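You operate a simulated robot arm through the tools that you are given. There is no shell and no other tool.

Carry out the task below with a simulated two-armed robot. There is one attempt and no reset: what you move stays moved.

Task
Test the tester's two capacitors and stand the good one in the rack.
Fine: the other stays in its socket; both slides end back, tester off.

It is judged by the outcome, as a careful person would: the job done as asked, and still so three seconds after it is handed in. It fails if anything else is knocked over, pushed out of place, dropped, spilled or broken.

Robot
Two 7-joint arms with two-finger parallel grippers on one trunk that stands fixed in place. Base frame: the origin is at the foot of the trunk, x ahead of it, y to its left, z up. Units: cm, rad, N and s.
The left shoulder is at [7, 13.3, 127.6], the right one opposite. With the tool pointing down near the work surface each hand reaches from about 10 to 64 cm from the base axis, measured 20 degrees to its own side. Payload 1.57 kg a hand.
The TCP of each hand is the grasp point between the finger pads, 3 cm short of the fingertips. In the tool frame z runs along the fingers and y along their closing line. The gripper opens to 8 cm. The fingers are 1.7 cm wide and 1.2 cm thick; the gripper's body (4 by 8.2 cm) begins 8 cm behind the TCP.
Orientation is that of the tool frame in the base frame, as a unit quaternion [w, x, y, z]. With the fingers straight down and closing along the base's y, the tool's x points along the base's -x, its y along +y and its z along -z.

Tools
- The arms move only by the tool arm_command. It takes "left_steps", "right_steps" or both (then of equal length, played together; a hand with none holds still); each is a list that holds one entry, the list of rows, each a list of 7 numbers: the shift along the tool's x, y, z in mm, then the turn, a rotation vector about the tool's x, y, z in rad, then the closure in counts, from 0 (fully open) to 255 (shut). In form: [[[tx, ty, tz, ax, ay, az, claw], ...]]. A call has 1 to 20 rows; each row shifts and turns the commanded pose from where the row before left it, along the tool's axes as they then stand. A row lasts 0.2 s, in which the tool goes at most 5 cm and 0.15 rad; a call with a longer step from one row to the next is refused whole, and so is a gripper value outside its range. Where a pose cannot be reached the arm comes as near as it can. A force on the tool above 50 N (or 10 N above the force at the start of the call, whichever is more), or a blocked arm, ends the call early, and 0.2 s more pass. Each finger travels about 15.3 cm/s and halts on what it meets, pressing with about 31 N; the grip force reading is that of the motor and also rises with nothing between the fingers. The clock runs only during rows and for 0.2 s after the last one: add rows that do not move to give the fingers time. The reply holds the time, the measured pose of the TCP, the force on the tool along the base axes, the opening and the grip force, in the units named above and with some noise, with the torque about the TCP (base axes, N m) and any sound that the robot's microphone picked up.
- Cameras (640 x 400 px; columns grow to the right, rows downward): "scene" is now at [14.21, -1.88, 150.11]; the picture's right is [-0.15, -0.99, 0.00], its down [-0.55, 0.08, -0.83] and it looks along [0.82, -0.12, -0.56] (base axes); focal length 214 px, centre (320, 200). "left" rides on the left gripper at [7.2, 0.7, -12.2] in its tool frame; the picture's right is [-0.09, 1.00, 0.00], its down [-0.84, -0.08, -0.54] and it looks along [-0.54, -0.05, 0.84] (tool axes); focal length 238 px, centre (320, 200). "right" rides on the right gripper at [7.2, -0.7, -12.2] in its tool frame; the picture's right is [0.09, 1.00, 0.00], its down [-0.84, 0.08, -0.54] and it looks along [-0.54, 0.05, 0.84] (tool axes); focal length 238 px, centre (320, 200). There is no depth. A picture from a camera that has moved, and an enlarged one, comes with that camera's place and axes in the base frame and with its lens. The place of the scene camera against the robot may be out by one fixed shift of up to 1.2 cm in any direction.
- snapshot(camera): a new picture of that camera. It takes no simulated time.
- lift_body(by): slides the trunk up (or, below 0, down) by that many cm; the arms and the scene camera ride with it, the base frame stays. It gives what a move gives, with no picture.
- turn_head(pan, tilt): turns the head with the scene camera to pan (to the left, within 1.501 rad either way) and tilt (down, from -0.506 to 1.204), counted from straight ahead of the robot. It gives what a move gives.
- close_up(camera, box): a new picture of the part [left, top, right, bottom] of that camera's present view, enlarged. It takes no simulated time.
- finish_job(): hands the job in; it is judged then, once.

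Nothing tells you positions but the pictures and the camera data. Unless the task says otherwise, let go and move clear before handing in.

The tools are called as a command line: name --argument value ..., lists and objects as JSON in quotes. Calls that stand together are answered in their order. arm_command: Moves the arms, as the interface text tells. Its arguments: {"type":"object","properties":{"left_steps":{"type":"array"},"right_steps":{"type":"array"}},"required":[]} The other tools are called the same way: lift_body (by) slides the trunk up or down; turn_head (pan, tilt) turns the head that bears the scene camera; snapshot (camera) takes a picture; close_up (camera, box) takes an enlarged picture of a part of a camera's view; finish_job () hands the job in.

At the start:

```text
time: 0.0
left_tcp_pos: [37.53, 10.08, 139.25]
left_tcp_rot: [-0.001, -0.001, 1.0, 0.0]
left_wrist_force: [-0.7, 0.3, 0.6]
left_moment: [0.05, 0.01, -0.05]
left_gripper_width: 7.98
left_gripper_force: 0.1
right_tcp_pos: [41.5, -33.48, 129.69]
right_tcp_rot: [0.0, 0.0, 1.0, -0.001]
right_wrist_force: [0.9, -0.1, -0.9]
right_moment: [0.02, -0.02, 0.0]
right_gripper_width: 8.02
right_gripper_force: 0.1
trunk travel left (down, up): [-85.0, 9.0]
head pan, tilt: [-0.15, 0.588]
```

scene: 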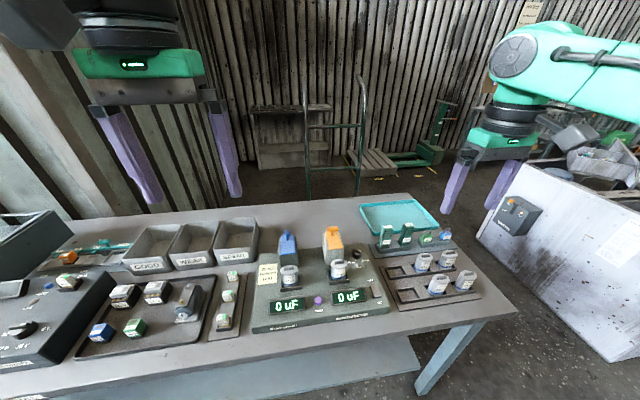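
right: 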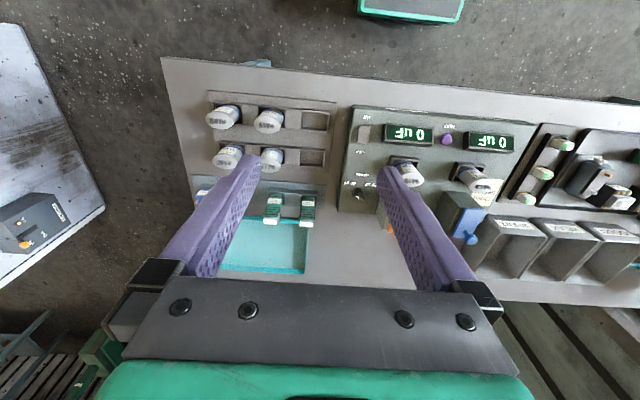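
left: 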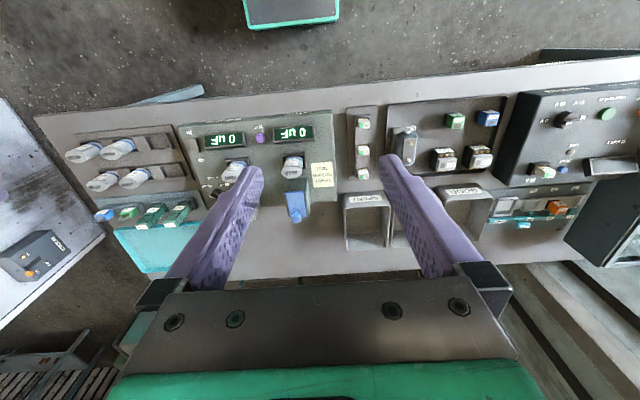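

I see a tester with two capacitors in sockets, two slides (blue and orange handles), two readouts showing "0 uF", and a note. To the right is a rack with four capacitors. I'll look closer before moving.

close_up --camera "scene" --box '[240, 220, 400, 340]'

close_up --camera "scene" --box '[350, 190, 510, 310]'

close_up --camera "right" --box '[330, 90, 550, 260]'

close_up --camera "left" --box '[170, 100, 350, 240]'

```text
3.33 times, centred on (320, 280) of scene
camera zoom: at [14.21, -1.88, 150.11], right [-0.15, -0.99, 0.0], down [-0.55, 0.08, -0.83], along [0.82, -0.12, -0.56], focal length 715 px, centre (320, -67)
```

zoom: 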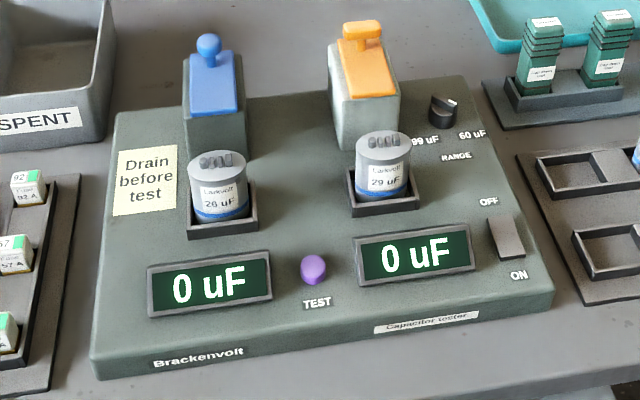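

```text
3.33 times, centred on (430, 250) of scene
camera zoom: at [14.21, -1.88, 150.11], right [-0.15, -0.99, 0.0], down [-0.55, 0.08, -0.83], along [0.82, -0.12, -0.56], focal length 715 px, centre (-47, 33)
```

zoom: 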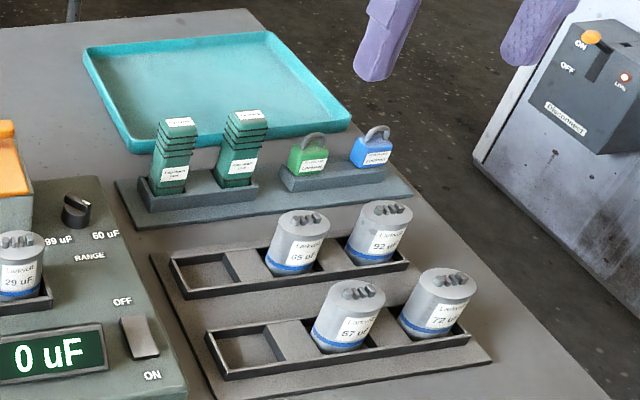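

```text
2.35 times, centred on (440, 175) of right
camera zoom: at [34.44, -34.12, 141.75], right [-0.09, 1.0, 0.0], down [0.84, 0.08, 0.54], along [0.54, 0.05, -0.84], focal length 561 px, centre (38, 259)
```

zoom: 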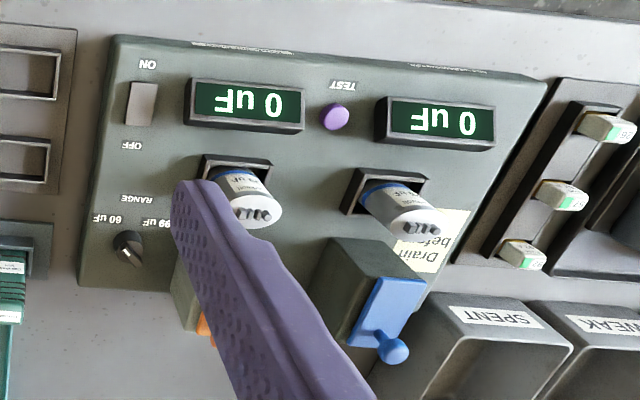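

```text
2.86 times, centred on (260, 170) of left
camera zoom: at [30.49, 10.74, 151.4], right [0.09, 1.0, 0.0], down [0.84, -0.08, 0.54], along [0.54, -0.05, -0.84], focal length 681 px, centre (491, 286)
```

zoom: 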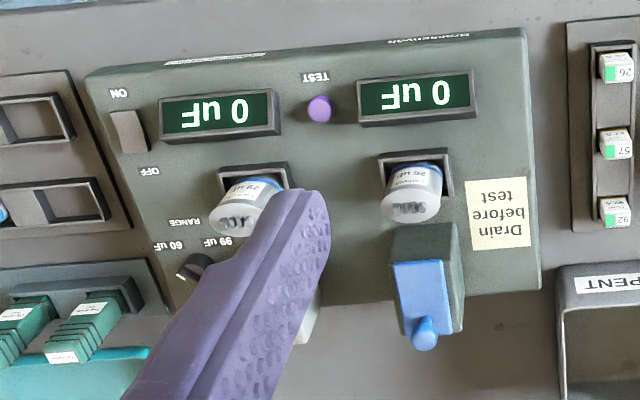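

The tester has two sockets (caps marked 26 uF and 29 uF), a TEST button, a range knob, a power rocker and a "Drain before test" note. I need sharper views of the labels and the side stand.

close_up --camera "scene" --box '[372, 215, 462, 271]'

close_up --camera "scene" --box '[265, 220, 355, 276]'

close_up --camera "scene" --box '[320, 240, 410, 296]'

close_up --camera "right" --box '[180, 70, 350, 280]'

close_up --camera "left" --box '[50, 110, 250, 260]'

close_up --camera "scene" --box '[0, 200, 240, 380]'

```text
7.11 times, centred on (417, 243) of scene
camera zoom: at [14.21, -1.88, 150.11], right [-0.15, -0.99, 0.0], down [-0.55, 0.08, -0.83], along [0.82, -0.12, -0.56], focal length 1525 px, centre (-370, -106)
```

zoom: 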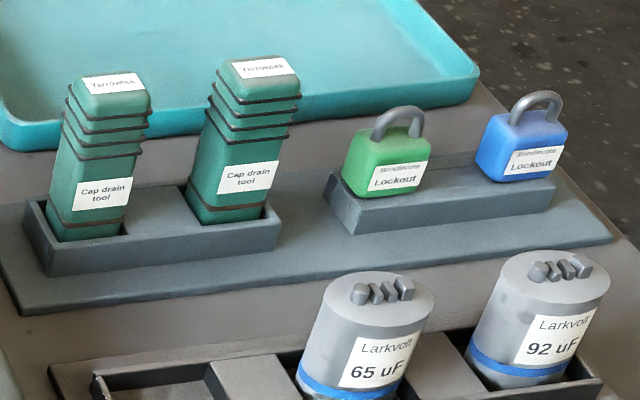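

```text
7.11 times, centred on (310, 248) of scene
camera zoom: at [14.21, -1.88, 150.11], right [-0.15, -0.99, 0.0], down [-0.55, 0.08, -0.83], along [0.82, -0.12, -0.56], focal length 1525 px, centre (391, -141)
```

zoom: 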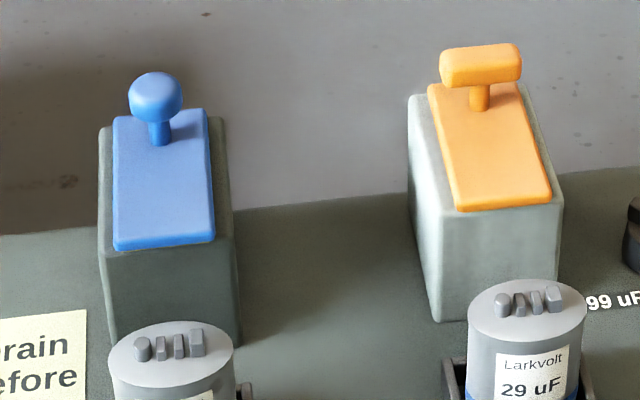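

```text
7.11 times, centred on (365, 268) of scene
camera zoom: at [14.21, -1.88, 150.11], right [-0.15, -0.99, 0.0], down [-0.55, 0.08, -0.83], along [0.82, -0.12, -0.56], focal length 1525 px, centre (0, -284)
```

zoom: 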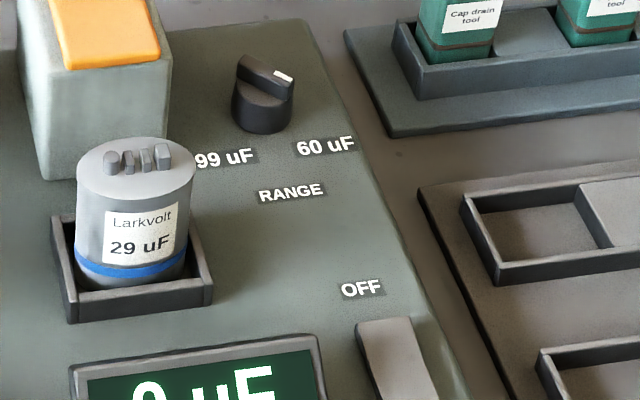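

```text
1.90 times, centred on (265, 175) of right
camera zoom: at [34.44, -34.12, 141.75], right [-0.09, 1.0, 0.0], down [0.84, 0.08, 0.54], along [0.54, 0.05, -0.84], focal length 454 px, centre (425, 248)
```

zoom: 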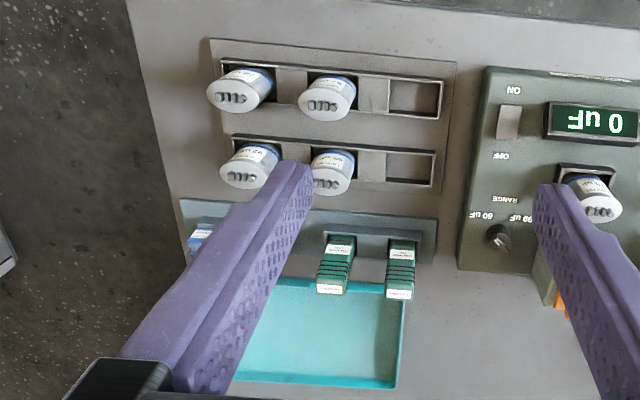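

```text
2.67 times, centred on (150, 185) of left
camera zoom: at [30.49, 10.74, 151.4], right [0.09, 1.0, 0.0], down [0.84, -0.08, 0.54], along [0.54, -0.05, -0.84], focal length 636 px, centre (773, 240)
```

zoom: 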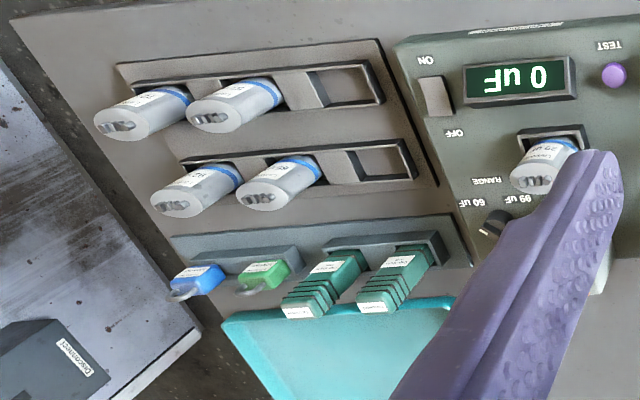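

```text
2.22 times, centred on (120, 290) of scene
camera zoom: at [14.21, -1.88, 150.11], right [-0.15, -0.99, 0.0], down [-0.55, 0.08, -0.83], along [0.82, -0.12, -0.56], focal length 477 px, centre (764, 0)
```

zoom: 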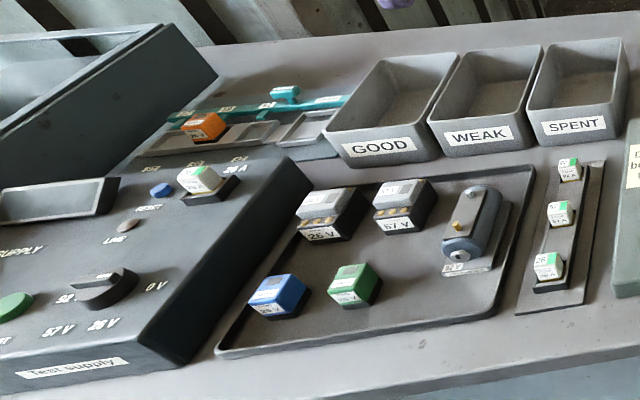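

Two green "Cap drain tool" units stand in a holder at the right, next to the rack, which has two free pockets. I'll zoom in hard on the rocker, range knob, cap tops and drain tools.

close_up --camera "scene" --box '[345, 240, 393, 270]'

close_up --camera "scene" --box '[350, 268, 398, 298]'

close_up --camera "scene" --box '[275, 252, 323, 282]'

close_up --camera "scene" --box '[318, 248, 366, 278]'

close_up --camera "right" --box '[256, 180, 328, 240]'

close_up --camera "left" --box '[170, 110, 266, 200]'

```text
13.33 times, centred on (369, 255) of scene
camera zoom: at [14.21, -1.88, 150.11], right [-0.15, -0.99, 0.0], down [-0.55, 0.08, -0.83], along [0.82, -0.12, -0.56], focal length 2860 px, centre (-333, -533)
```

zoom: 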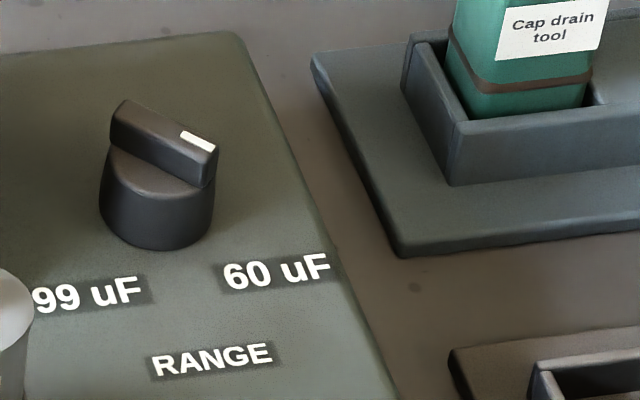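

```text
13.33 times, centred on (374, 283) of scene
camera zoom: at [14.21, -1.88, 150.11], right [-0.15, -0.99, 0.0], down [-0.55, 0.08, -0.83], along [0.82, -0.12, -0.56], focal length 2860 px, centre (-400, -907)
```

zoom: 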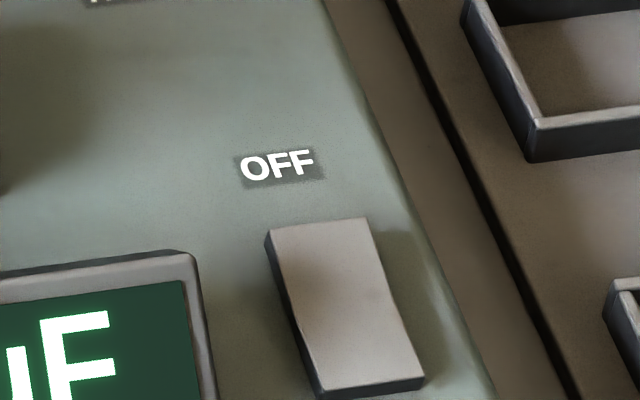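

```text
13.33 times, centred on (299, 267) of scene
camera zoom: at [14.21, -1.88, 150.11], right [-0.15, -0.99, 0.0], down [-0.55, 0.08, -0.83], along [0.82, -0.12, -0.56], focal length 2860 px, centre (600, -693)
```

zoom: 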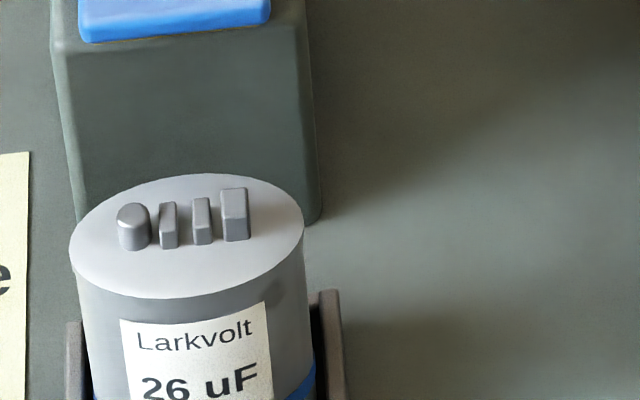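

```text
13.33 times, centred on (342, 263) of scene
camera zoom: at [14.21, -1.88, 150.11], right [-0.15, -0.99, 0.0], down [-0.55, 0.08, -0.83], along [0.82, -0.12, -0.56], focal length 2860 px, centre (27, -640)
```

zoom: 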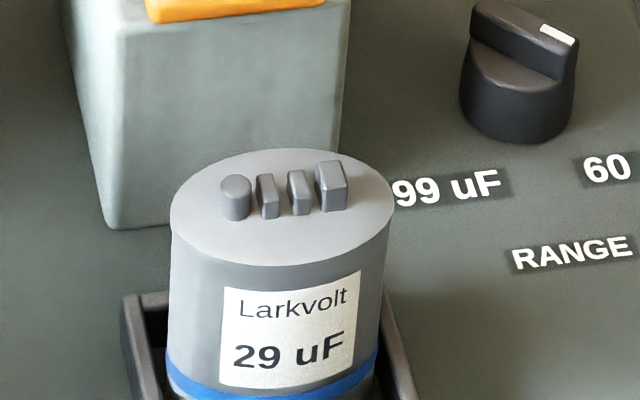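

```text
6.67 times, centred on (292, 210) of right
camera zoom: at [34.44, -34.12, 141.75], right [-0.09, 1.0, 0.0], down [0.84, 0.08, 0.54], along [0.54, 0.05, -0.84], focal length 1589 px, centre (507, 133)
```

zoom: 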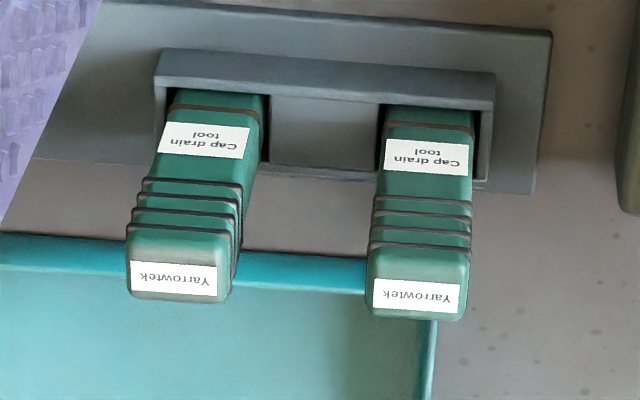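

```text
4.44 times, centred on (218, 155) of left
camera zoom: at [30.49, 10.74, 151.4], right [0.09, 1.0, 0.0], down [0.84, -0.08, 0.54], along [0.54, -0.05, -0.84], focal length 1059 px, centre (773, 400)
```

zoom: 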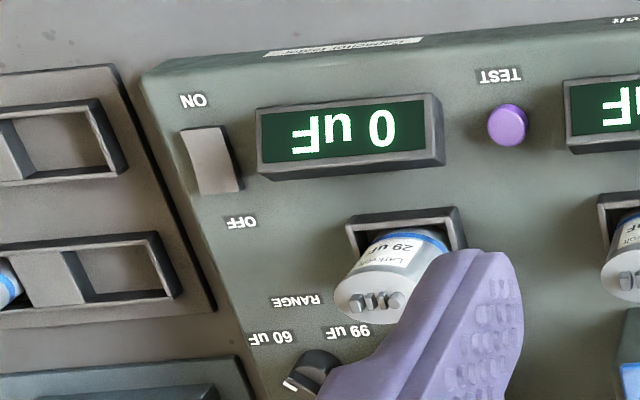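

My estimates so far are cap tops at about (55.7, 1.5, 98.5) and (55.7, -13.2, 98.5), TEST at (48.4, -6, 92.7), and slide knobs at about x=66, z=103. The nearer drain tool's top is at about (68, -34, 100). I'll tilt the right hand forward and move it above the drain tools for a closer look.

arm_command --right_steps '[[[0, 0, 0, 0, -0.15, 0, 0], [0, 0, 0, 0, -0.15, 0, 0], [0, 0, 0, 0, -0.15, 0, 0], [0, 0, 0, 0, -0.15, 0, 0], [-8.8, -0.8, 41.8, 0, 0, 0, 0], [-8.8, -0.8, 41.8, 0, 0, 0, 0], [-8.8, -0.8, 41.8, 0, 0, 0, 0], [-8.8, -0.8, 41.8, 0, 0, 0, 0], [-8.8, -0.8, 41.8, 0, 0, 0, 0], [-8.8, -0.8, 41.8, 0, 0, 0, 0], [0, 0, 0, 0, 0, 0, 0]]]'

snapshot --camera "right"

snapshot --camera "scene"

```text
time: 2.4
left_tcp_pos: [37.61, 10.08, 139.12]
left_tcp_rot: [0.0, -0.001, 1.0, 0.001]
left_wrist_force: [0.6, 0.4, 0.5]
left_moment: [0.01, -0.02, 0.0]
left_gripper_width: 8.01
left_gripper_force: 0.0
right_tcp_pos: [60.14, -33.8, 111.65]
right_tcp_rot: [0.295, 0.0, 0.955, 0.001]
right_wrist_force: [0.3, -0.2, -0.7]
right_moment: [-0.01, 0.02, 0.02]
right_gripper_width: 7.98
right_gripper_force: 0.1
trunk travel left (down, up): [-85.0, 9.0]
head pan, tilt: [-0.15, 0.588]
```

```text
taken
camera right: at [47.35, -34.53, 117.61], right [-0.08, 1.0, -0.05], down [0.38, 0.08, 0.92], along [0.92, 0.05, -0.39], focal length 238 px, centre (320, 200)
```

right: 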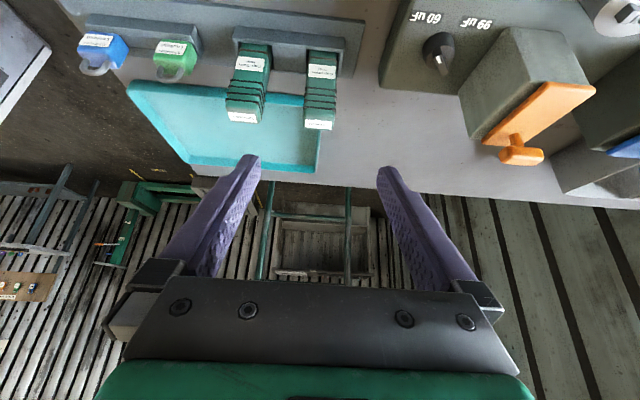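

```text
taken
camera scene: at [14.17, -1.9, 150.11], right [-0.15, -0.99, 0.0], down [-0.55, 0.08, -0.83], along [0.82, -0.12, -0.56], focal length 214 px, centre (320, 200)
```

scene: 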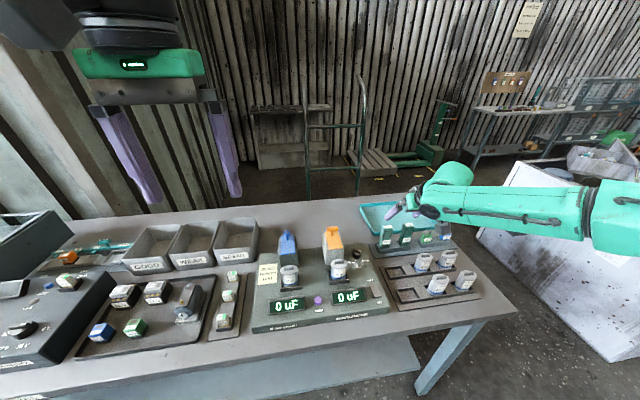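

The tilted reach works, and the drain tools, range knob and orange slide are all clear in view. I'll zoom in for precise positions and check the wall notes.

close_up --camera "right" --box '[216, 20, 376, 140]'

close_up --camera "right" --box '[400, 0, 600, 180]'

close_up --camera "scene" --box '[470, 0, 570, 110]'

close_up --camera "scene" --box '[370, 195, 450, 255]'

```text
3.33 times, centred on (296, 80) of right
camera zoom: at [47.35, -34.53, 117.61], right [-0.08, 1.0, -0.05], down [0.38, 0.08, 0.92], along [0.92, 0.05, -0.39], focal length 794 px, centre (400, 600)
```

zoom: 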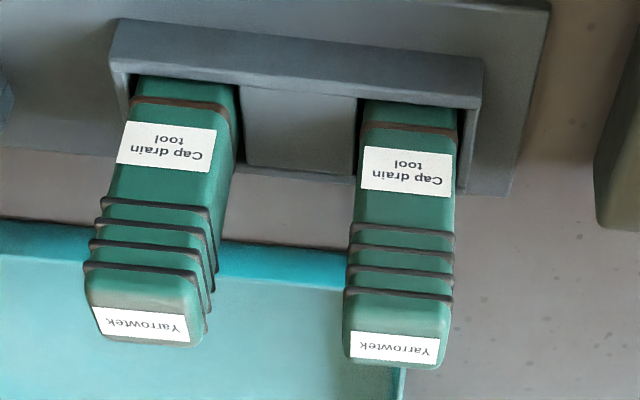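

```text
2.22 times, centred on (500, 90) of right
camera zoom: at [47.35, -34.53, 117.61], right [-0.08, 1.0, -0.05], down [0.38, 0.08, 0.92], along [0.92, 0.05, -0.39], focal length 530 px, centre (-80, 444)
```

zoom: 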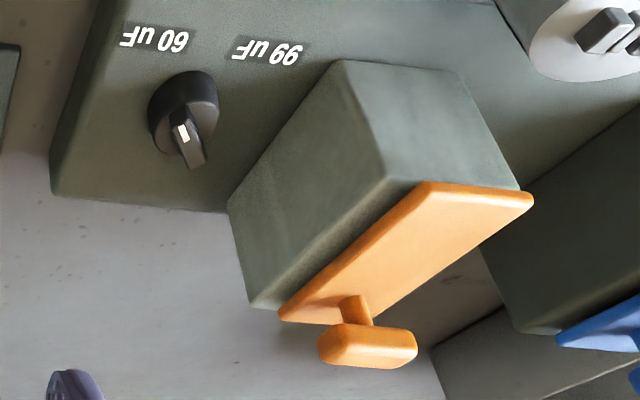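

```text
3.64 times, centred on (520, 55) of scene
camera zoom: at [14.17, -1.9, 150.11], right [-0.15, -0.99, 0.0], down [-0.55, 0.08, -0.83], along [0.82, -0.12, -0.56], focal length 780 px, centre (-407, 727)
```

zoom: 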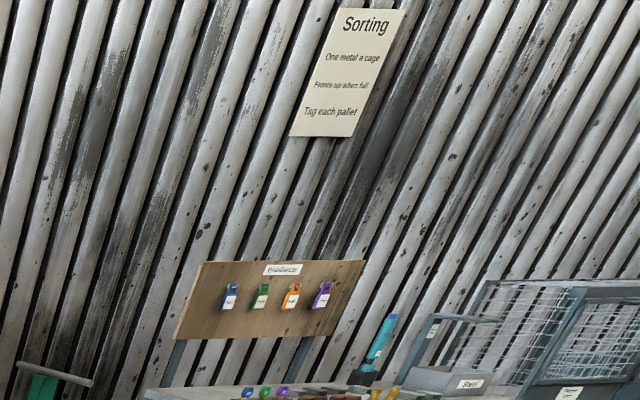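

```text
6.67 times, centred on (410, 225) of scene
camera zoom: at [14.17, -1.9, 150.11], right [-0.15, -0.99, 0.0], down [-0.55, 0.08, -0.83], along [0.82, -0.12, -0.56], focal length 1430 px, centre (-280, 33)
```

zoom: 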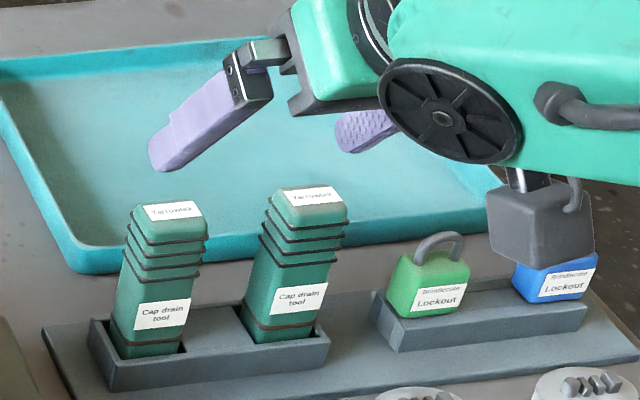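

The wall notes are unrelated to this job. The nearer drain tool is at about (68, -34), top near z=100 and about 3.5 cm wide. I'll advance most of the way along the fingers, half-closed to clear the neighbouring tool, and check alignment.

arm_command --right_steps '[[[3, -0.5, 25, 0, 0, 0, 40], [3, -0.5, 25, 0, 0, 0, 60], [3, -0.5, 25, 0, 0, 0, 60], [3, -0.5, 20, 0, 0, 0, 60], [0, 0, 0, 0, 0, 0, 60]]]'

snapshot --camera "right"

close_up --camera "scene" --box '[370, 195, 450, 255]'

```text
time: 3.6
left_tcp_pos: [37.68, 10.1, 139.21]
left_tcp_rot: [-0.001, -0.001, 1.0, 0.0]
left_wrist_force: [0.6, 0.5, -0.2]
left_moment: [0.0, -0.01, 0.01]
left_gripper_width: 7.97
left_gripper_force: 0.1
right_tcp_pos: [64.53, -34.08, 103.27]
right_tcp_rot: [0.296, 0.0, 0.955, 0.001]
right_wrist_force: [-0.2, 0.1, 0.4]
right_moment: [0.0, -0.01, 0.02]
right_gripper_width: 6.11
right_gripper_force: 0.1
trunk travel left (down, up): [-85.0, 9.0]
head pan, tilt: [-0.15, 0.588]
```

```text
taken
camera right: at [51.72, -34.77, 109.25], right [-0.08, 1.0, -0.05], down [0.39, 0.08, 0.92], along [0.92, 0.05, -0.39], focal length 238 px, centre (320, 200)
```

right: 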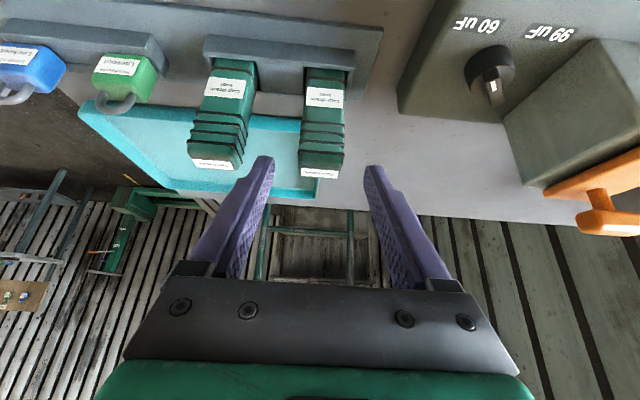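

```text
6.67 times, centred on (410, 225) of scene
camera zoom: at [14.22, -1.88, 150.11], right [-0.15, -0.99, 0.0], down [-0.55, 0.08, -0.83], along [0.82, -0.12, -0.56], focal length 1430 px, centre (-280, 33)
```

zoom: 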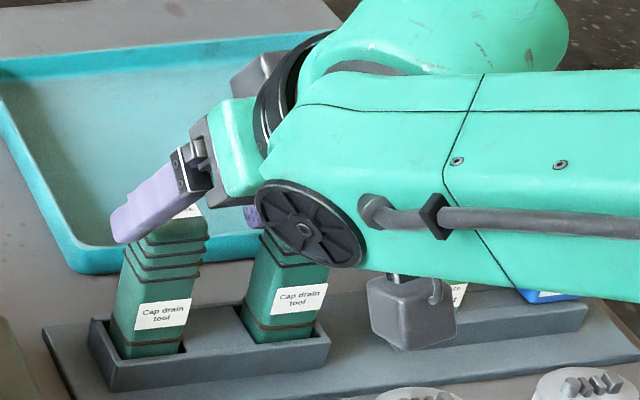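

The tool sits centred between the fingers, with its top at about (67.8, -34, 100.2). I'll advance so the pads sit around its upper ribs, then close.

arm_command --right_steps '[[[1.5, 0.3, 22, 0, 0, 0, 60], [1.5, 0.3, 22, 0, 0, 0, 60], [1.5, 0.2, 22, 0, 0, 0, 60], [0, 0, 0, 0, 0, 0, 60], [0, 0, 0, 0, 0, 0, 255], [0, 0, 0, 0, 0, 0, 255], [0, 0, 0, 0, 0, 0, 255]]]'

snapshot --camera "right"

close_up --camera "scene" --box '[370, 195, 450, 255]'

```text
time: 5.2
left_tcp_pos: [37.64, 10.24, 139.24]
left_tcp_rot: [0.0, -0.001, 1.0, -0.001]
left_wrist_force: [-0.4, 1.0, -0.6]
left_moment: [0.0, 0.01, -0.01]
left_gripper_width: 8.01
left_gripper_force: 0.0
right_tcp_pos: [65.28, -34.52, 101.66]
right_tcp_rot: [0.295, 0.0, 0.956, 0.001]
right_wrist_force: [-0.4, 0.6, 0.3]
right_moment: [0.04, 0.01, 0.05]
right_gripper_width: 3.32
right_gripper_force: 30.7
right hand out of reach, approached as far as the arm can: row 1, 2, 3
trunk travel left (down, up): [-85.0, 9.0]
head pan, tilt: [-0.15, 0.588]
```

```text
taken
camera right: at [52.39, -35.26, 107.56], right [-0.08, 1.0, -0.05], down [0.39, 0.08, 0.92], along [0.92, 0.05, -0.39], focal length 238 px, centre (320, 200)
```

right: 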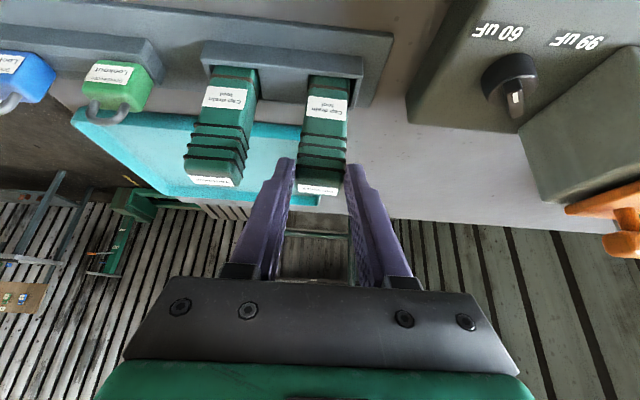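

```text
6.67 times, centred on (410, 225) of scene
camera zoom: at [14.22, -1.84, 150.11], right [-0.15, -0.99, 0.0], down [-0.55, 0.08, -0.83], along [0.82, -0.12, -0.56], focal length 1430 px, centre (-280, 33)
```

zoom: 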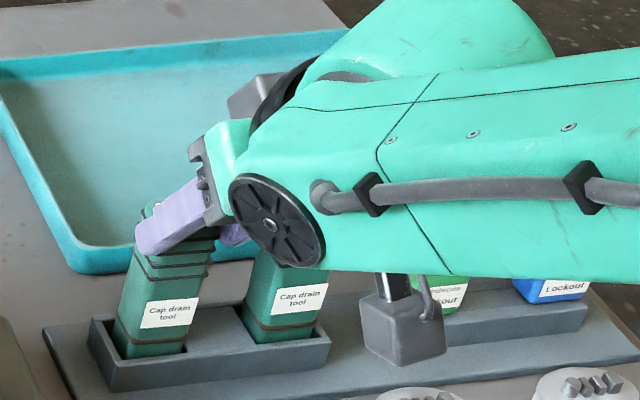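

The arm hit its reach limit, so the fingers only hold the very top of the tool. I'll release, back off, tilt further forward for more reach, and try again.

arm_command --right_steps '[[[0, 0, 0, 0, 0, 0, 60], [0, 0, 0, 0, 0, 0, 60], [0, 0, -30, 0, 0, 0, 60], [0, 0, -30, 0, 0, 0, 60], [0, 0, 0, 0, 0, 0, 60]]]'

close_up --camera "scene" --box '[370, 195, 450, 255]'

```text
time: 6.4
left_tcp_pos: [37.74, 10.16, 139.23]
left_tcp_rot: [0.0, 0.0, 1.0, 0.001]
left_wrist_force: [0.3, -0.8, -0.2]
left_moment: [0.0, 0.02, 0.03]
left_gripper_width: 7.98
left_gripper_force: 0.1
right_tcp_pos: [62.17, -34.58, 106.71]
right_tcp_rot: [0.295, 0.0, 0.956, 0.0]
right_wrist_force: [0.0, -0.3, -0.2]
right_moment: [0.01, 0.01, 0.01]
right_gripper_width: 6.12
right_gripper_force: 0.0
trunk travel left (down, up): [-85.0, 9.0]
head pan, tilt: [-0.15, 0.588]
```

```text
6.67 times, centred on (410, 225) of scene
camera zoom: at [14.33, -1.85, 150.1], right [-0.15, -0.99, 0.0], down [-0.55, 0.08, -0.83], along [0.82, -0.12, -0.56], focal length 1430 px, centre (-280, 33)
```

zoom: 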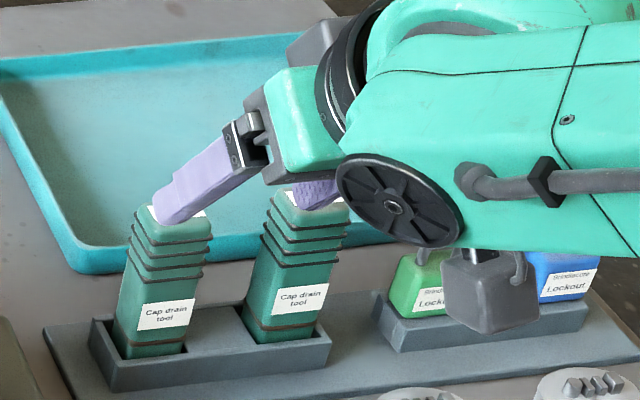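

The tool still stands in its holder and the arm is back at (62.2, -34.6, 106.7). I'll tilt to about 0.9 rad and approach again, stopping short to check alignment.

arm_command --right_steps '[[[0, 0, 0, 0, -0.15, 0, 60], [0, 0, 0, 0, -0.15, 0, 60], [31, 3, 0, 0, 0, 0, 60], [0, 2, 25, 0, 0, 0, 60], [0, 0, 25, 0, 0, 0, 60], [0, 0, 10, 0, 0, 0, 60], [0, 0, 0, 0, 0, 0, 60]]]'

snapshot --camera "right"

close_up --camera "scene" --box '[370, 195, 450, 255]'

```text
time: 8.0
left_tcp_pos: [37.69, 10.06, 139.13]
left_tcp_rot: [0.0, -0.001, 1.0, -0.001]
left_wrist_force: [0.2, -0.1, 0.5]
left_moment: [-0.03, 0.0, 0.0]
left_gripper_width: 8.01
left_gripper_force: 0.2
right_tcp_pos: [62.59, -34.1, 102.54]
right_tcp_rot: [0.438, 0.0, 0.899, 0.002]
right_wrist_force: [-0.3, 0.2, 0.0]
right_moment: [-0.01, -0.01, -0.03]
right_gripper_width: 6.13
right_gripper_force: 0.1
right hand out of reach, approached as far as the arm can: row 5, 6
trunk travel left (down, up): [-85.0, 9.0]
head pan, tilt: [-0.15, 0.588]
```

```text
taken
camera right: at [48.59, -34.8, 104.27], right [-0.06, 1.0, -0.07], down [0.09, 0.07, 0.99], along [0.99, 0.05, -0.09], focal length 238 px, centre (320, 200)
```

right: 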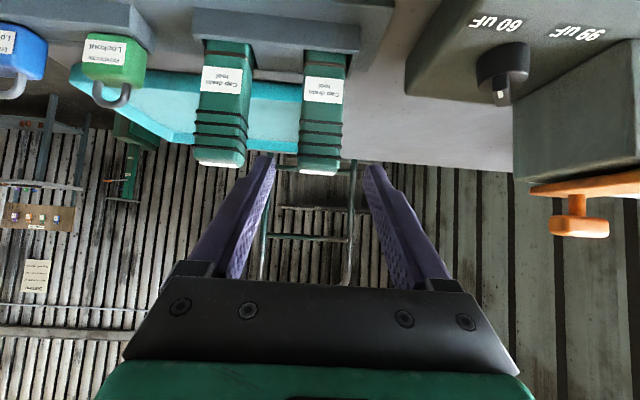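

```text
6.67 times, centred on (410, 225) of scene
camera zoom: at [14.29, -1.81, 150.1], right [-0.15, -0.99, 0.0], down [-0.55, 0.08, -0.83], along [0.82, -0.12, -0.56], focal length 1430 px, centre (-280, 33)
```

zoom: 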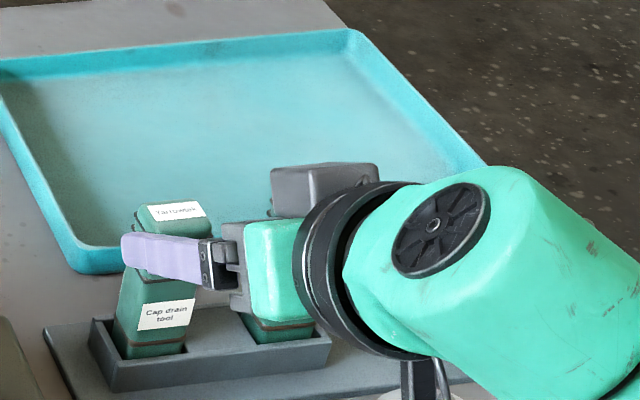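

More tilt shortened the reach rather than extending it. I'll look at the whole arm's posture to see what limits it.

turn_head --pan -0.6 --tilt 0.6

snapshot --camera "scene"

snapshot --camera "left"

```text
time: 8.9
left_tcp_pos: [37.55, 10.11, 139.23]
left_tcp_rot: [0.0, -0.001, 1.0, 0.0]
left_wrist_force: [0.5, 0.4, 0.2]
left_moment: [0.0, -0.02, 0.03]
left_gripper_width: 7.98
left_gripper_force: 0.1
right_tcp_pos: [62.6, -34.14, 102.41]
right_tcp_rot: [0.438, 0.001, 0.899, 0.002]
right_wrist_force: [-0.3, 0.5, -0.3]
right_moment: [0.01, 0.0, 0.01]
right_gripper_width: 6.11
right_gripper_force: 0.1
trunk travel left (down, up): [-85.0, 9.0]
head pan, tilt: [-0.6, 0.6]
```

```text
taken
camera scene: at [12.73, -5.54, 150.01], right [-0.56, -0.83, 0.0], down [-0.47, 0.32, -0.83], along [0.68, -0.47, -0.56], focal length 214 px, centre (320, 200)
```

scene: 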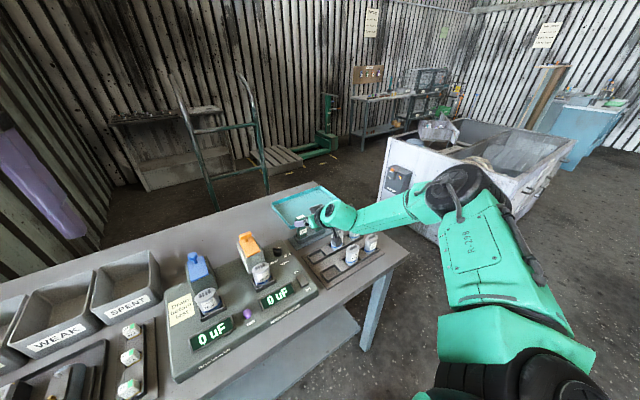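

```text
taken
camera left: at [30.48, 10.73, 151.4], right [0.09, 1.0, 0.0], down [0.84, -0.08, 0.54], along [0.54, -0.05, -0.84], focal length 238 px, centre (320, 200)
```

left: 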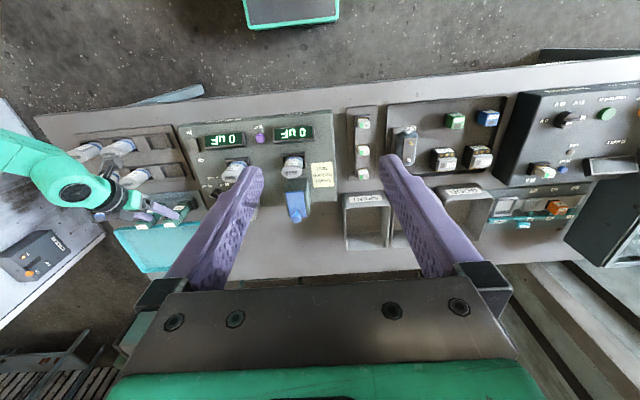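

The elbow is well bent while the wrist is nearly in line with the forearm, so the wrist limits the reach. Lowering the trunk should flatten the forearm. I'll first retreat the right hand upward, go back to about 0.6 rad of tilt, then lower the trunk.

arm_command --right_steps '[[[0, 0, -40, 0, 0, 0, 60], [0, 0, -40, 0, 0, 0, 60], [0, 0, 0, 0, 0.15, 0, 60], [0, 0, 0, 0, 0.15, 0, 60], [-28, 0, -41, 0, 0, 0, 60], [-28, 0, -41, 0, 0, 0, 60], [-28, 0, -41, 0, 0, 0, 60], [0, 0, 0, 0, 0, 0, 60]]]'

```text
time: 10.7
left_tcp_pos: [37.68, 10.09, 139.23]
left_tcp_rot: [0.0, -0.001, 1.0, 0.0]
left_wrist_force: [0.3, 0.0, 0.3]
left_moment: [0.03, 0.0, -0.04]
left_gripper_width: 7.99
left_gripper_force: 0.0
right_tcp_pos: [56.41, -34.17, 122.24]
right_tcp_rot: [0.295, 0.0, 0.956, 0.0]
right_wrist_force: [0.5, -1.0, -0.7]
right_moment: [0.02, 0.02, 0.0]
right_gripper_width: 6.12
right_gripper_force: 0.0
right hand out of reach, approached as far as the arm can: row 4
trunk travel left (down, up): [-85.0, 9.0]
head pan, tilt: [-0.6, 0.6]
```

lift_body --by -15

snapshot --camera "scene"

```text
time: 12.4
left_tcp_pos: [37.67, 10.02, 124.18]
left_tcp_rot: [0.0, -0.001, 1.0, -0.001]
left_wrist_force: [0.1, 0.0, 0.1]
left_moment: [-0.01, 0.04, 0.04]
left_gripper_width: 7.99
left_gripper_force: 0.0
right_tcp_pos: [56.39, -34.11, 107.22]
right_tcp_rot: [0.295, 0.001, 0.956, -0.001]
right_wrist_force: [-0.4, -0.3, 0.2]
right_moment: [0.02, 0.01, -0.01]
right_gripper_width: 6.11
right_gripper_force: 0.1
trunk travel left (down, up): [-70.0, 24.0]
head pan, tilt: [-0.6, 0.6]
```

```text
taken
camera scene: at [12.73, -5.54, 135.01], right [-0.56, -0.83, 0.0], down [-0.47, 0.32, -0.83], along [0.68, -0.47, -0.56], focal length 214 px, centre (320, 200)
```

scene: 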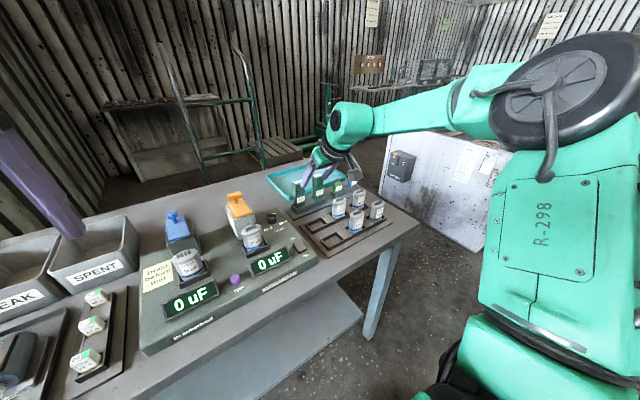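

The trunk is lowered and posture looks flatter. Now I'll re-approach the near drain tool at 0.6 rad tilt.

arm_command --right_steps '[[[-21, 0, 31, 0, 0, 0, 60], [-21, 0.5, 31, 0, 0, 0, 60], [0, 0, 20, 0, 0, 0, 60], [0, 0, 20, 0, 0, 0, 60], [0, 0, 0, 0, 0, 0, 60]]]'

snapshot --camera "right"

```text
time: 13.7
left_tcp_pos: [37.71, 10.05, 124.11]
left_tcp_rot: [0.0, -0.001, 1.0, 0.0]
left_wrist_force: [0.5, 0.7, 0.0]
left_moment: [-0.01, 0.0, 0.03]
left_gripper_width: 8.01
left_gripper_force: 0.0
right_tcp_pos: [65.59, -34.07, 101.09]
right_tcp_rot: [0.295, 0.0, 0.955, 0.0]
right_wrist_force: [-0.5, -0.2, 0.7]
right_moment: [0.0, -0.03, -0.01]
right_gripper_width: 6.11
right_gripper_force: 0.0
trunk travel left (down, up): [-70.0, 24.0]
head pan, tilt: [-0.6, 0.6]
```

```text
taken
camera right: at [52.84, -34.86, 107.07], right [-0.08, 1.0, -0.05], down [0.39, 0.08, 0.92], along [0.92, 0.05, -0.39], focal length 238 px, centre (320, 200)
```

right: 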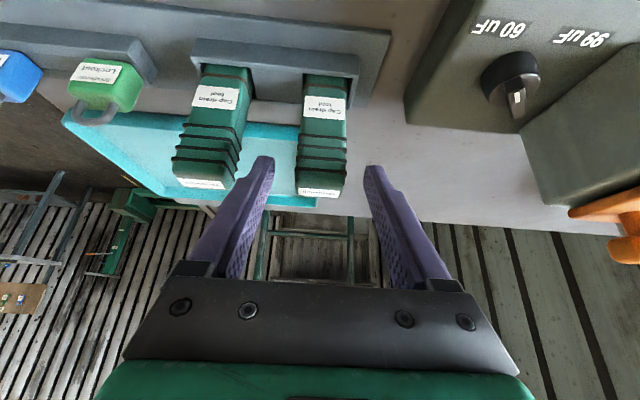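

No reach problem now and the tool is centred. I'll advance the last 4 cm and grip.

arm_command --right_steps '[[[0, 0, 15, 0, 0, 0, 60], [0, 0, 15, 0, 0, 0, 60], [0, 0, 12, 0, 0, 0, 60], [0, 0, 0, 0, 0, 0, 60]]]'

snapshot --camera "right"

close_up --camera "scene" --box '[260, 130, 380, 230]'

```text
time: 14.7
left_tcp_pos: [37.67, 10.18, 124.26]
left_tcp_rot: [-0.001, -0.001, 1.0, 0.0]
left_wrist_force: [0.2, -0.2, -0.2]
left_moment: [0.01, -0.01, -0.01]
left_gripper_width: 8.02
left_gripper_force: 0.0
right_tcp_pos: [68.13, -34.18, 97.6]
right_tcp_rot: [0.294, 0.0, 0.956, 0.0]
right_wrist_force: [-1.3, 0.7, 0.2]
right_moment: [-0.01, -0.02, 0.02]
right_gripper_width: 6.13
right_gripper_force: 0.1
trunk travel left (down, up): [-70.0, 24.0]
head pan, tilt: [-0.6, 0.6]
```

```text
taken
camera right: at [55.28, -34.85, 103.64], right [-0.08, 1.0, -0.05], down [0.39, 0.08, 0.92], along [0.92, 0.05, -0.39], focal length 238 px, centre (320, 200)
```

right: 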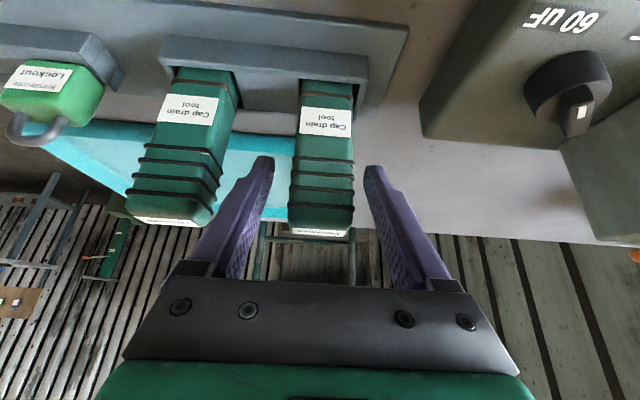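

```text
4.00 times, centred on (320, 180) of scene
camera zoom: at [12.74, -5.54, 135.01], right [-0.56, -0.83, 0.0], down [-0.47, 0.32, -0.82], along [0.68, -0.47, -0.57], focal length 858 px, centre (320, 280)
```

zoom: 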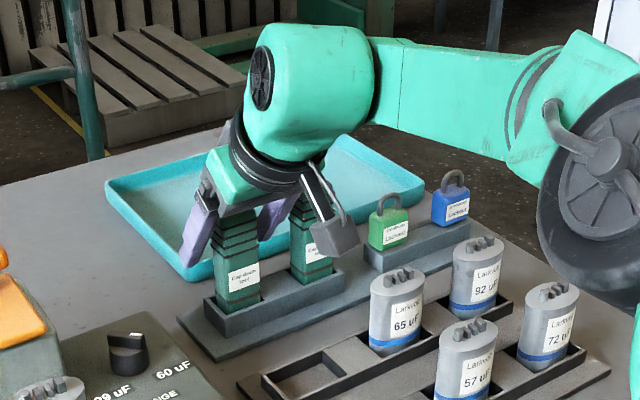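

The pads straddle the tool well. Closing now, then lifting straight up.

arm_command --right_steps '[[[0, 0, 0, 0, 0, 0, 255], [0, 0, 0, 0, 0, 0, 255], [0, 0, 0, 0, 0, 0, 255]]]'

snapshot --camera "right"

```text
time: 15.4
left_tcp_pos: [37.68, 10.17, 124.27]
left_tcp_rot: [0.0, -0.001, 1.0, 0.001]
left_wrist_force: [0.0, 0.2, 0.0]
left_moment: [-0.01, -0.03, 0.01]
left_gripper_width: 8.01
left_gripper_force: 0.1
right_tcp_pos: [68.05, -34.13, 97.71]
right_tcp_rot: [0.295, 0.001, 0.956, 0.0]
right_wrist_force: [-0.1, 0.2, 0.0]
right_moment: [0.01, 0.0, -0.01]
right_gripper_width: 3.34
right_gripper_force: 31.4
trunk travel left (down, up): [-70.0, 24.0]
head pan, tilt: [-0.6, 0.6]
```

```text
taken
camera right: at [55.28, -34.85, 103.66], right [-0.08, 1.0, -0.05], down [0.39, 0.08, 0.92], along [0.92, 0.05, -0.39], focal length 238 px, centre (320, 200)
```

right: 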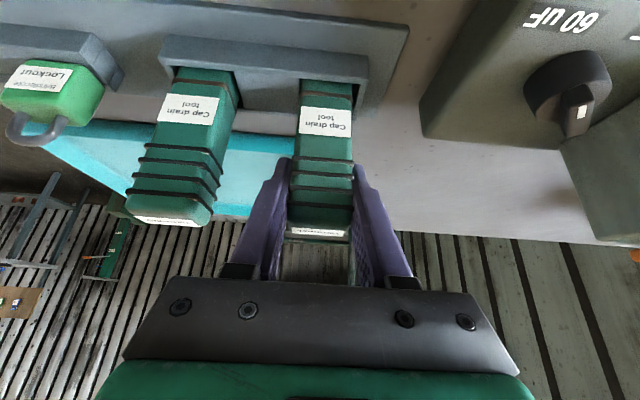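

The drain tool is gripped at 3.34 cm. Its home pose is TCP (68.05, -34.13, 97.71), and I'll lift it straight up out of the holder.

arm_command --right_steps '[[[-5.6, 0, -8.3, 0, 0, 0, 255], [-11.3, 0, -16.5, 0, 0, 0, 255], [-16.9, 0, -24.8, 0, 0, 0, 255], [-16.9, 0, -24.8, 0, 0, 0, 255], [-16.9, 0, -24.8, 0, 0, 0, 255], [0, 0, 0, 0, 0, 0, 255]]]'

snapshot --camera "right"

close_up --camera "scene" --box '[260, 100, 380, 230]'

```text
time: 16.9
left_tcp_pos: [37.73, 10.14, 124.23]
left_tcp_rot: [0.0, 0.0, 1.0, 0.0]
left_wrist_force: [-0.3, -0.5, -0.2]
left_moment: [-0.03, -0.03, -0.06]
left_gripper_width: 8.02
left_gripper_force: 0.0
right_tcp_pos: [67.64, -34.05, 109.66]
right_tcp_rot: [0.296, 0.0, 0.955, 0.0]
right_wrist_force: [1.4, -0.1, -1.4]
right_moment: [0.02, -0.02, -0.03]
right_gripper_width: 3.35
right_gripper_force: 31.2
right hand out of reach, approached as far as the arm can: row 5
trunk travel left (down, up): [-70.0, 24.0]
head pan, tilt: [-0.6, 0.6]
```

```text
taken
camera right: at [54.83, -34.63, 115.57], right [-0.08, 1.0, -0.05], down [0.38, 0.08, 0.92], along [0.92, 0.05, -0.39], focal length 238 px, centre (320, 200)
```

right: 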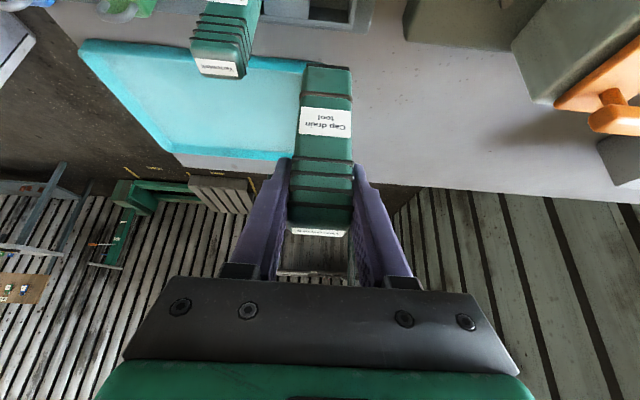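

```text
3.08 times, centred on (320, 165) of scene
camera zoom: at [12.77, -5.57, 135.0], right [-0.56, -0.83, 0.0], down [-0.47, 0.32, -0.82], along [0.68, -0.47, -0.57], focal length 660 px, centre (320, 308)
```

zoom: 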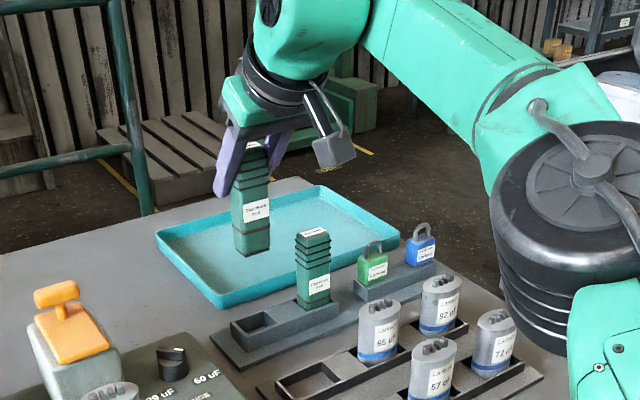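

The tool is free; its bottom is about 8.7 cm below the TCP. I'll carry it back over the rack edge and across to above the right capacitor, moving the left hand further left out of the way.

arm_command --right_steps '[[[20.5, 0, -21.3, 0, 0, 0, 255], [20.5, 0, -21.3, 0, 0, 0, 255], [20.5, 0, -21.3, 0, 0, 0, 255], [20.5, 0, -21.3, 0, 0, 0, 255], [0, 34.7, 0, 0, 0, 0, 255], [0, 34.7, 0, 0, 0, 0, 255], [0, 34.7, 0, 0, 0, 0, 255], [0, 34.7, 0, 0, 0, 0, 255], [0, 34.7, 0, 0, 0, 0, 255], [0, 34.7, 0, 0, 0, 0, 255], [0, 0, 0, 0, 0, 0, 255]]]' --left_steps '[[[0, 30, 0, 0, 0, 0, 0], [0, 30, 0, 0, 0, 0, 0], [0, 30, 0, 0, 0, 0, 0], [0, 30, 0, 0, 0, 0, 0], [0, 30, 0, 0, 0, 0, 0], [0, 0, 0, 0, 0, 0, 0], [0, 0, 0, 0, 0, 0, 0], [0, 0, 0, 0, 0, 0, 0], [0, 0, 0, 0, 0, 0, 0], [0, 0, 0, 0, 0, 0, 0], [0, 0, 0, 0, 0, 0, 0]]]'

turn_head --pan -0.15 --tilt 0.6

snapshot --camera "right"

snapshot --camera "scene"

snapshot --camera "left"

```text
time: 19.2
left_tcp_pos: [37.85, 25.16, 124.18]
left_tcp_rot: [0.0, 0.0, 1.0, 0.001]
left_wrist_force: [0.0, -0.9, 0.0]
left_moment: [-0.01, 0.0, -0.03]
left_gripper_width: 7.98
left_gripper_force: 0.1
right_tcp_pos: [55.99, -31.75, 112.07]
right_tcp_rot: [0.296, -0.002, 0.955, 0.002]
right_wrist_force: [-0.6, 0.7, -1.4]
right_moment: [-0.03, 0.0, -0.03]
right_gripper_width: 3.31
right_gripper_force: 30.9
right hand out of reach, approached as far as the arm can: row 5, 6, 7, 8, 9, 10
trunk travel left (down, up): [-70.0, 24.0]
head pan, tilt: [-0.6, 0.6]
```

```text
time: 20.1
left_tcp_pos: [37.75, 25.1, 124.1]
left_tcp_rot: [0.0, -0.001, 1.0, 0.0]
left_wrist_force: [0.3, -0.2, 0.9]
left_moment: [0.0, 0.02, 0.03]
left_gripper_width: 8.0
left_gripper_force: 0.0
right_tcp_pos: [55.94, -31.89, 112.05]
right_tcp_rot: [0.294, -0.002, 0.956, 0.002]
right_wrist_force: [0.1, -0.1, -1.2]
right_moment: [-0.01, 0.04, -0.01]
right_gripper_width: 3.34
right_gripper_force: 31.0
trunk travel left (down, up): [-70.0, 24.0]
head pan, tilt: [-0.15, 0.6]
```

```text
taken
camera right: at [43.11, -32.61, 118.02], right [-0.08, 1.0, -0.05], down [0.38, 0.08, 0.92], along [0.92, 0.06, -0.39], focal length 238 px, centre (320, 200)
```

right: 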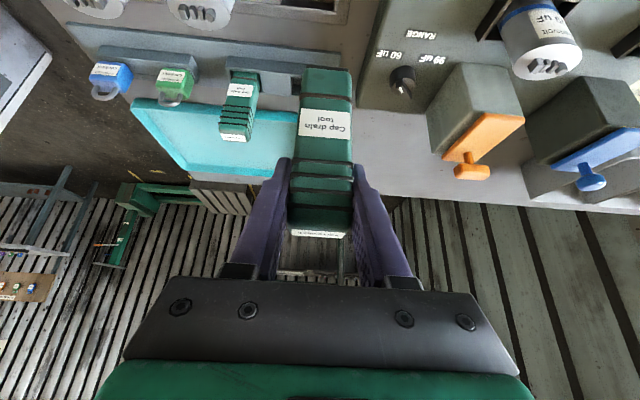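

```text
taken
camera scene: at [14.19, -1.89, 135.01], right [-0.15, -0.99, 0.0], down [-0.56, 0.09, -0.82], along [0.82, -0.12, -0.57], focal length 214 px, centre (320, 200)
```

scene: 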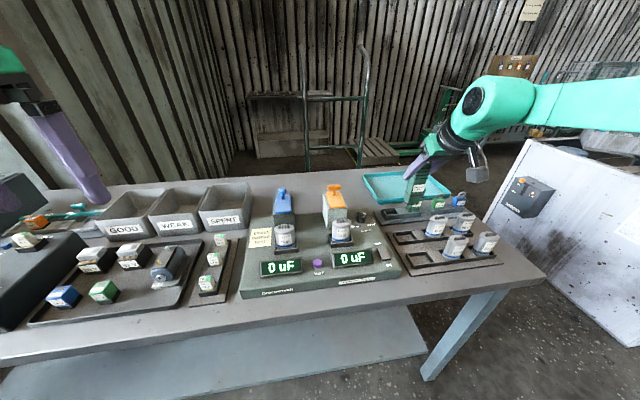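

```text
taken
camera left: at [30.61, 25.68, 136.33], right [0.09, 1.0, 0.0], down [0.84, -0.08, 0.54], along [0.54, -0.05, -0.84], focal length 238 px, centre (320, 200)
```

left: 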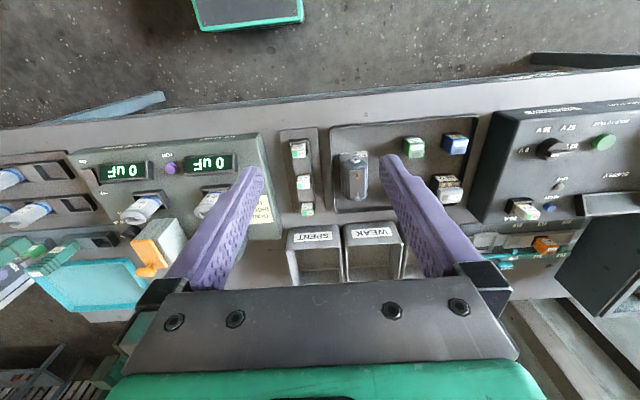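

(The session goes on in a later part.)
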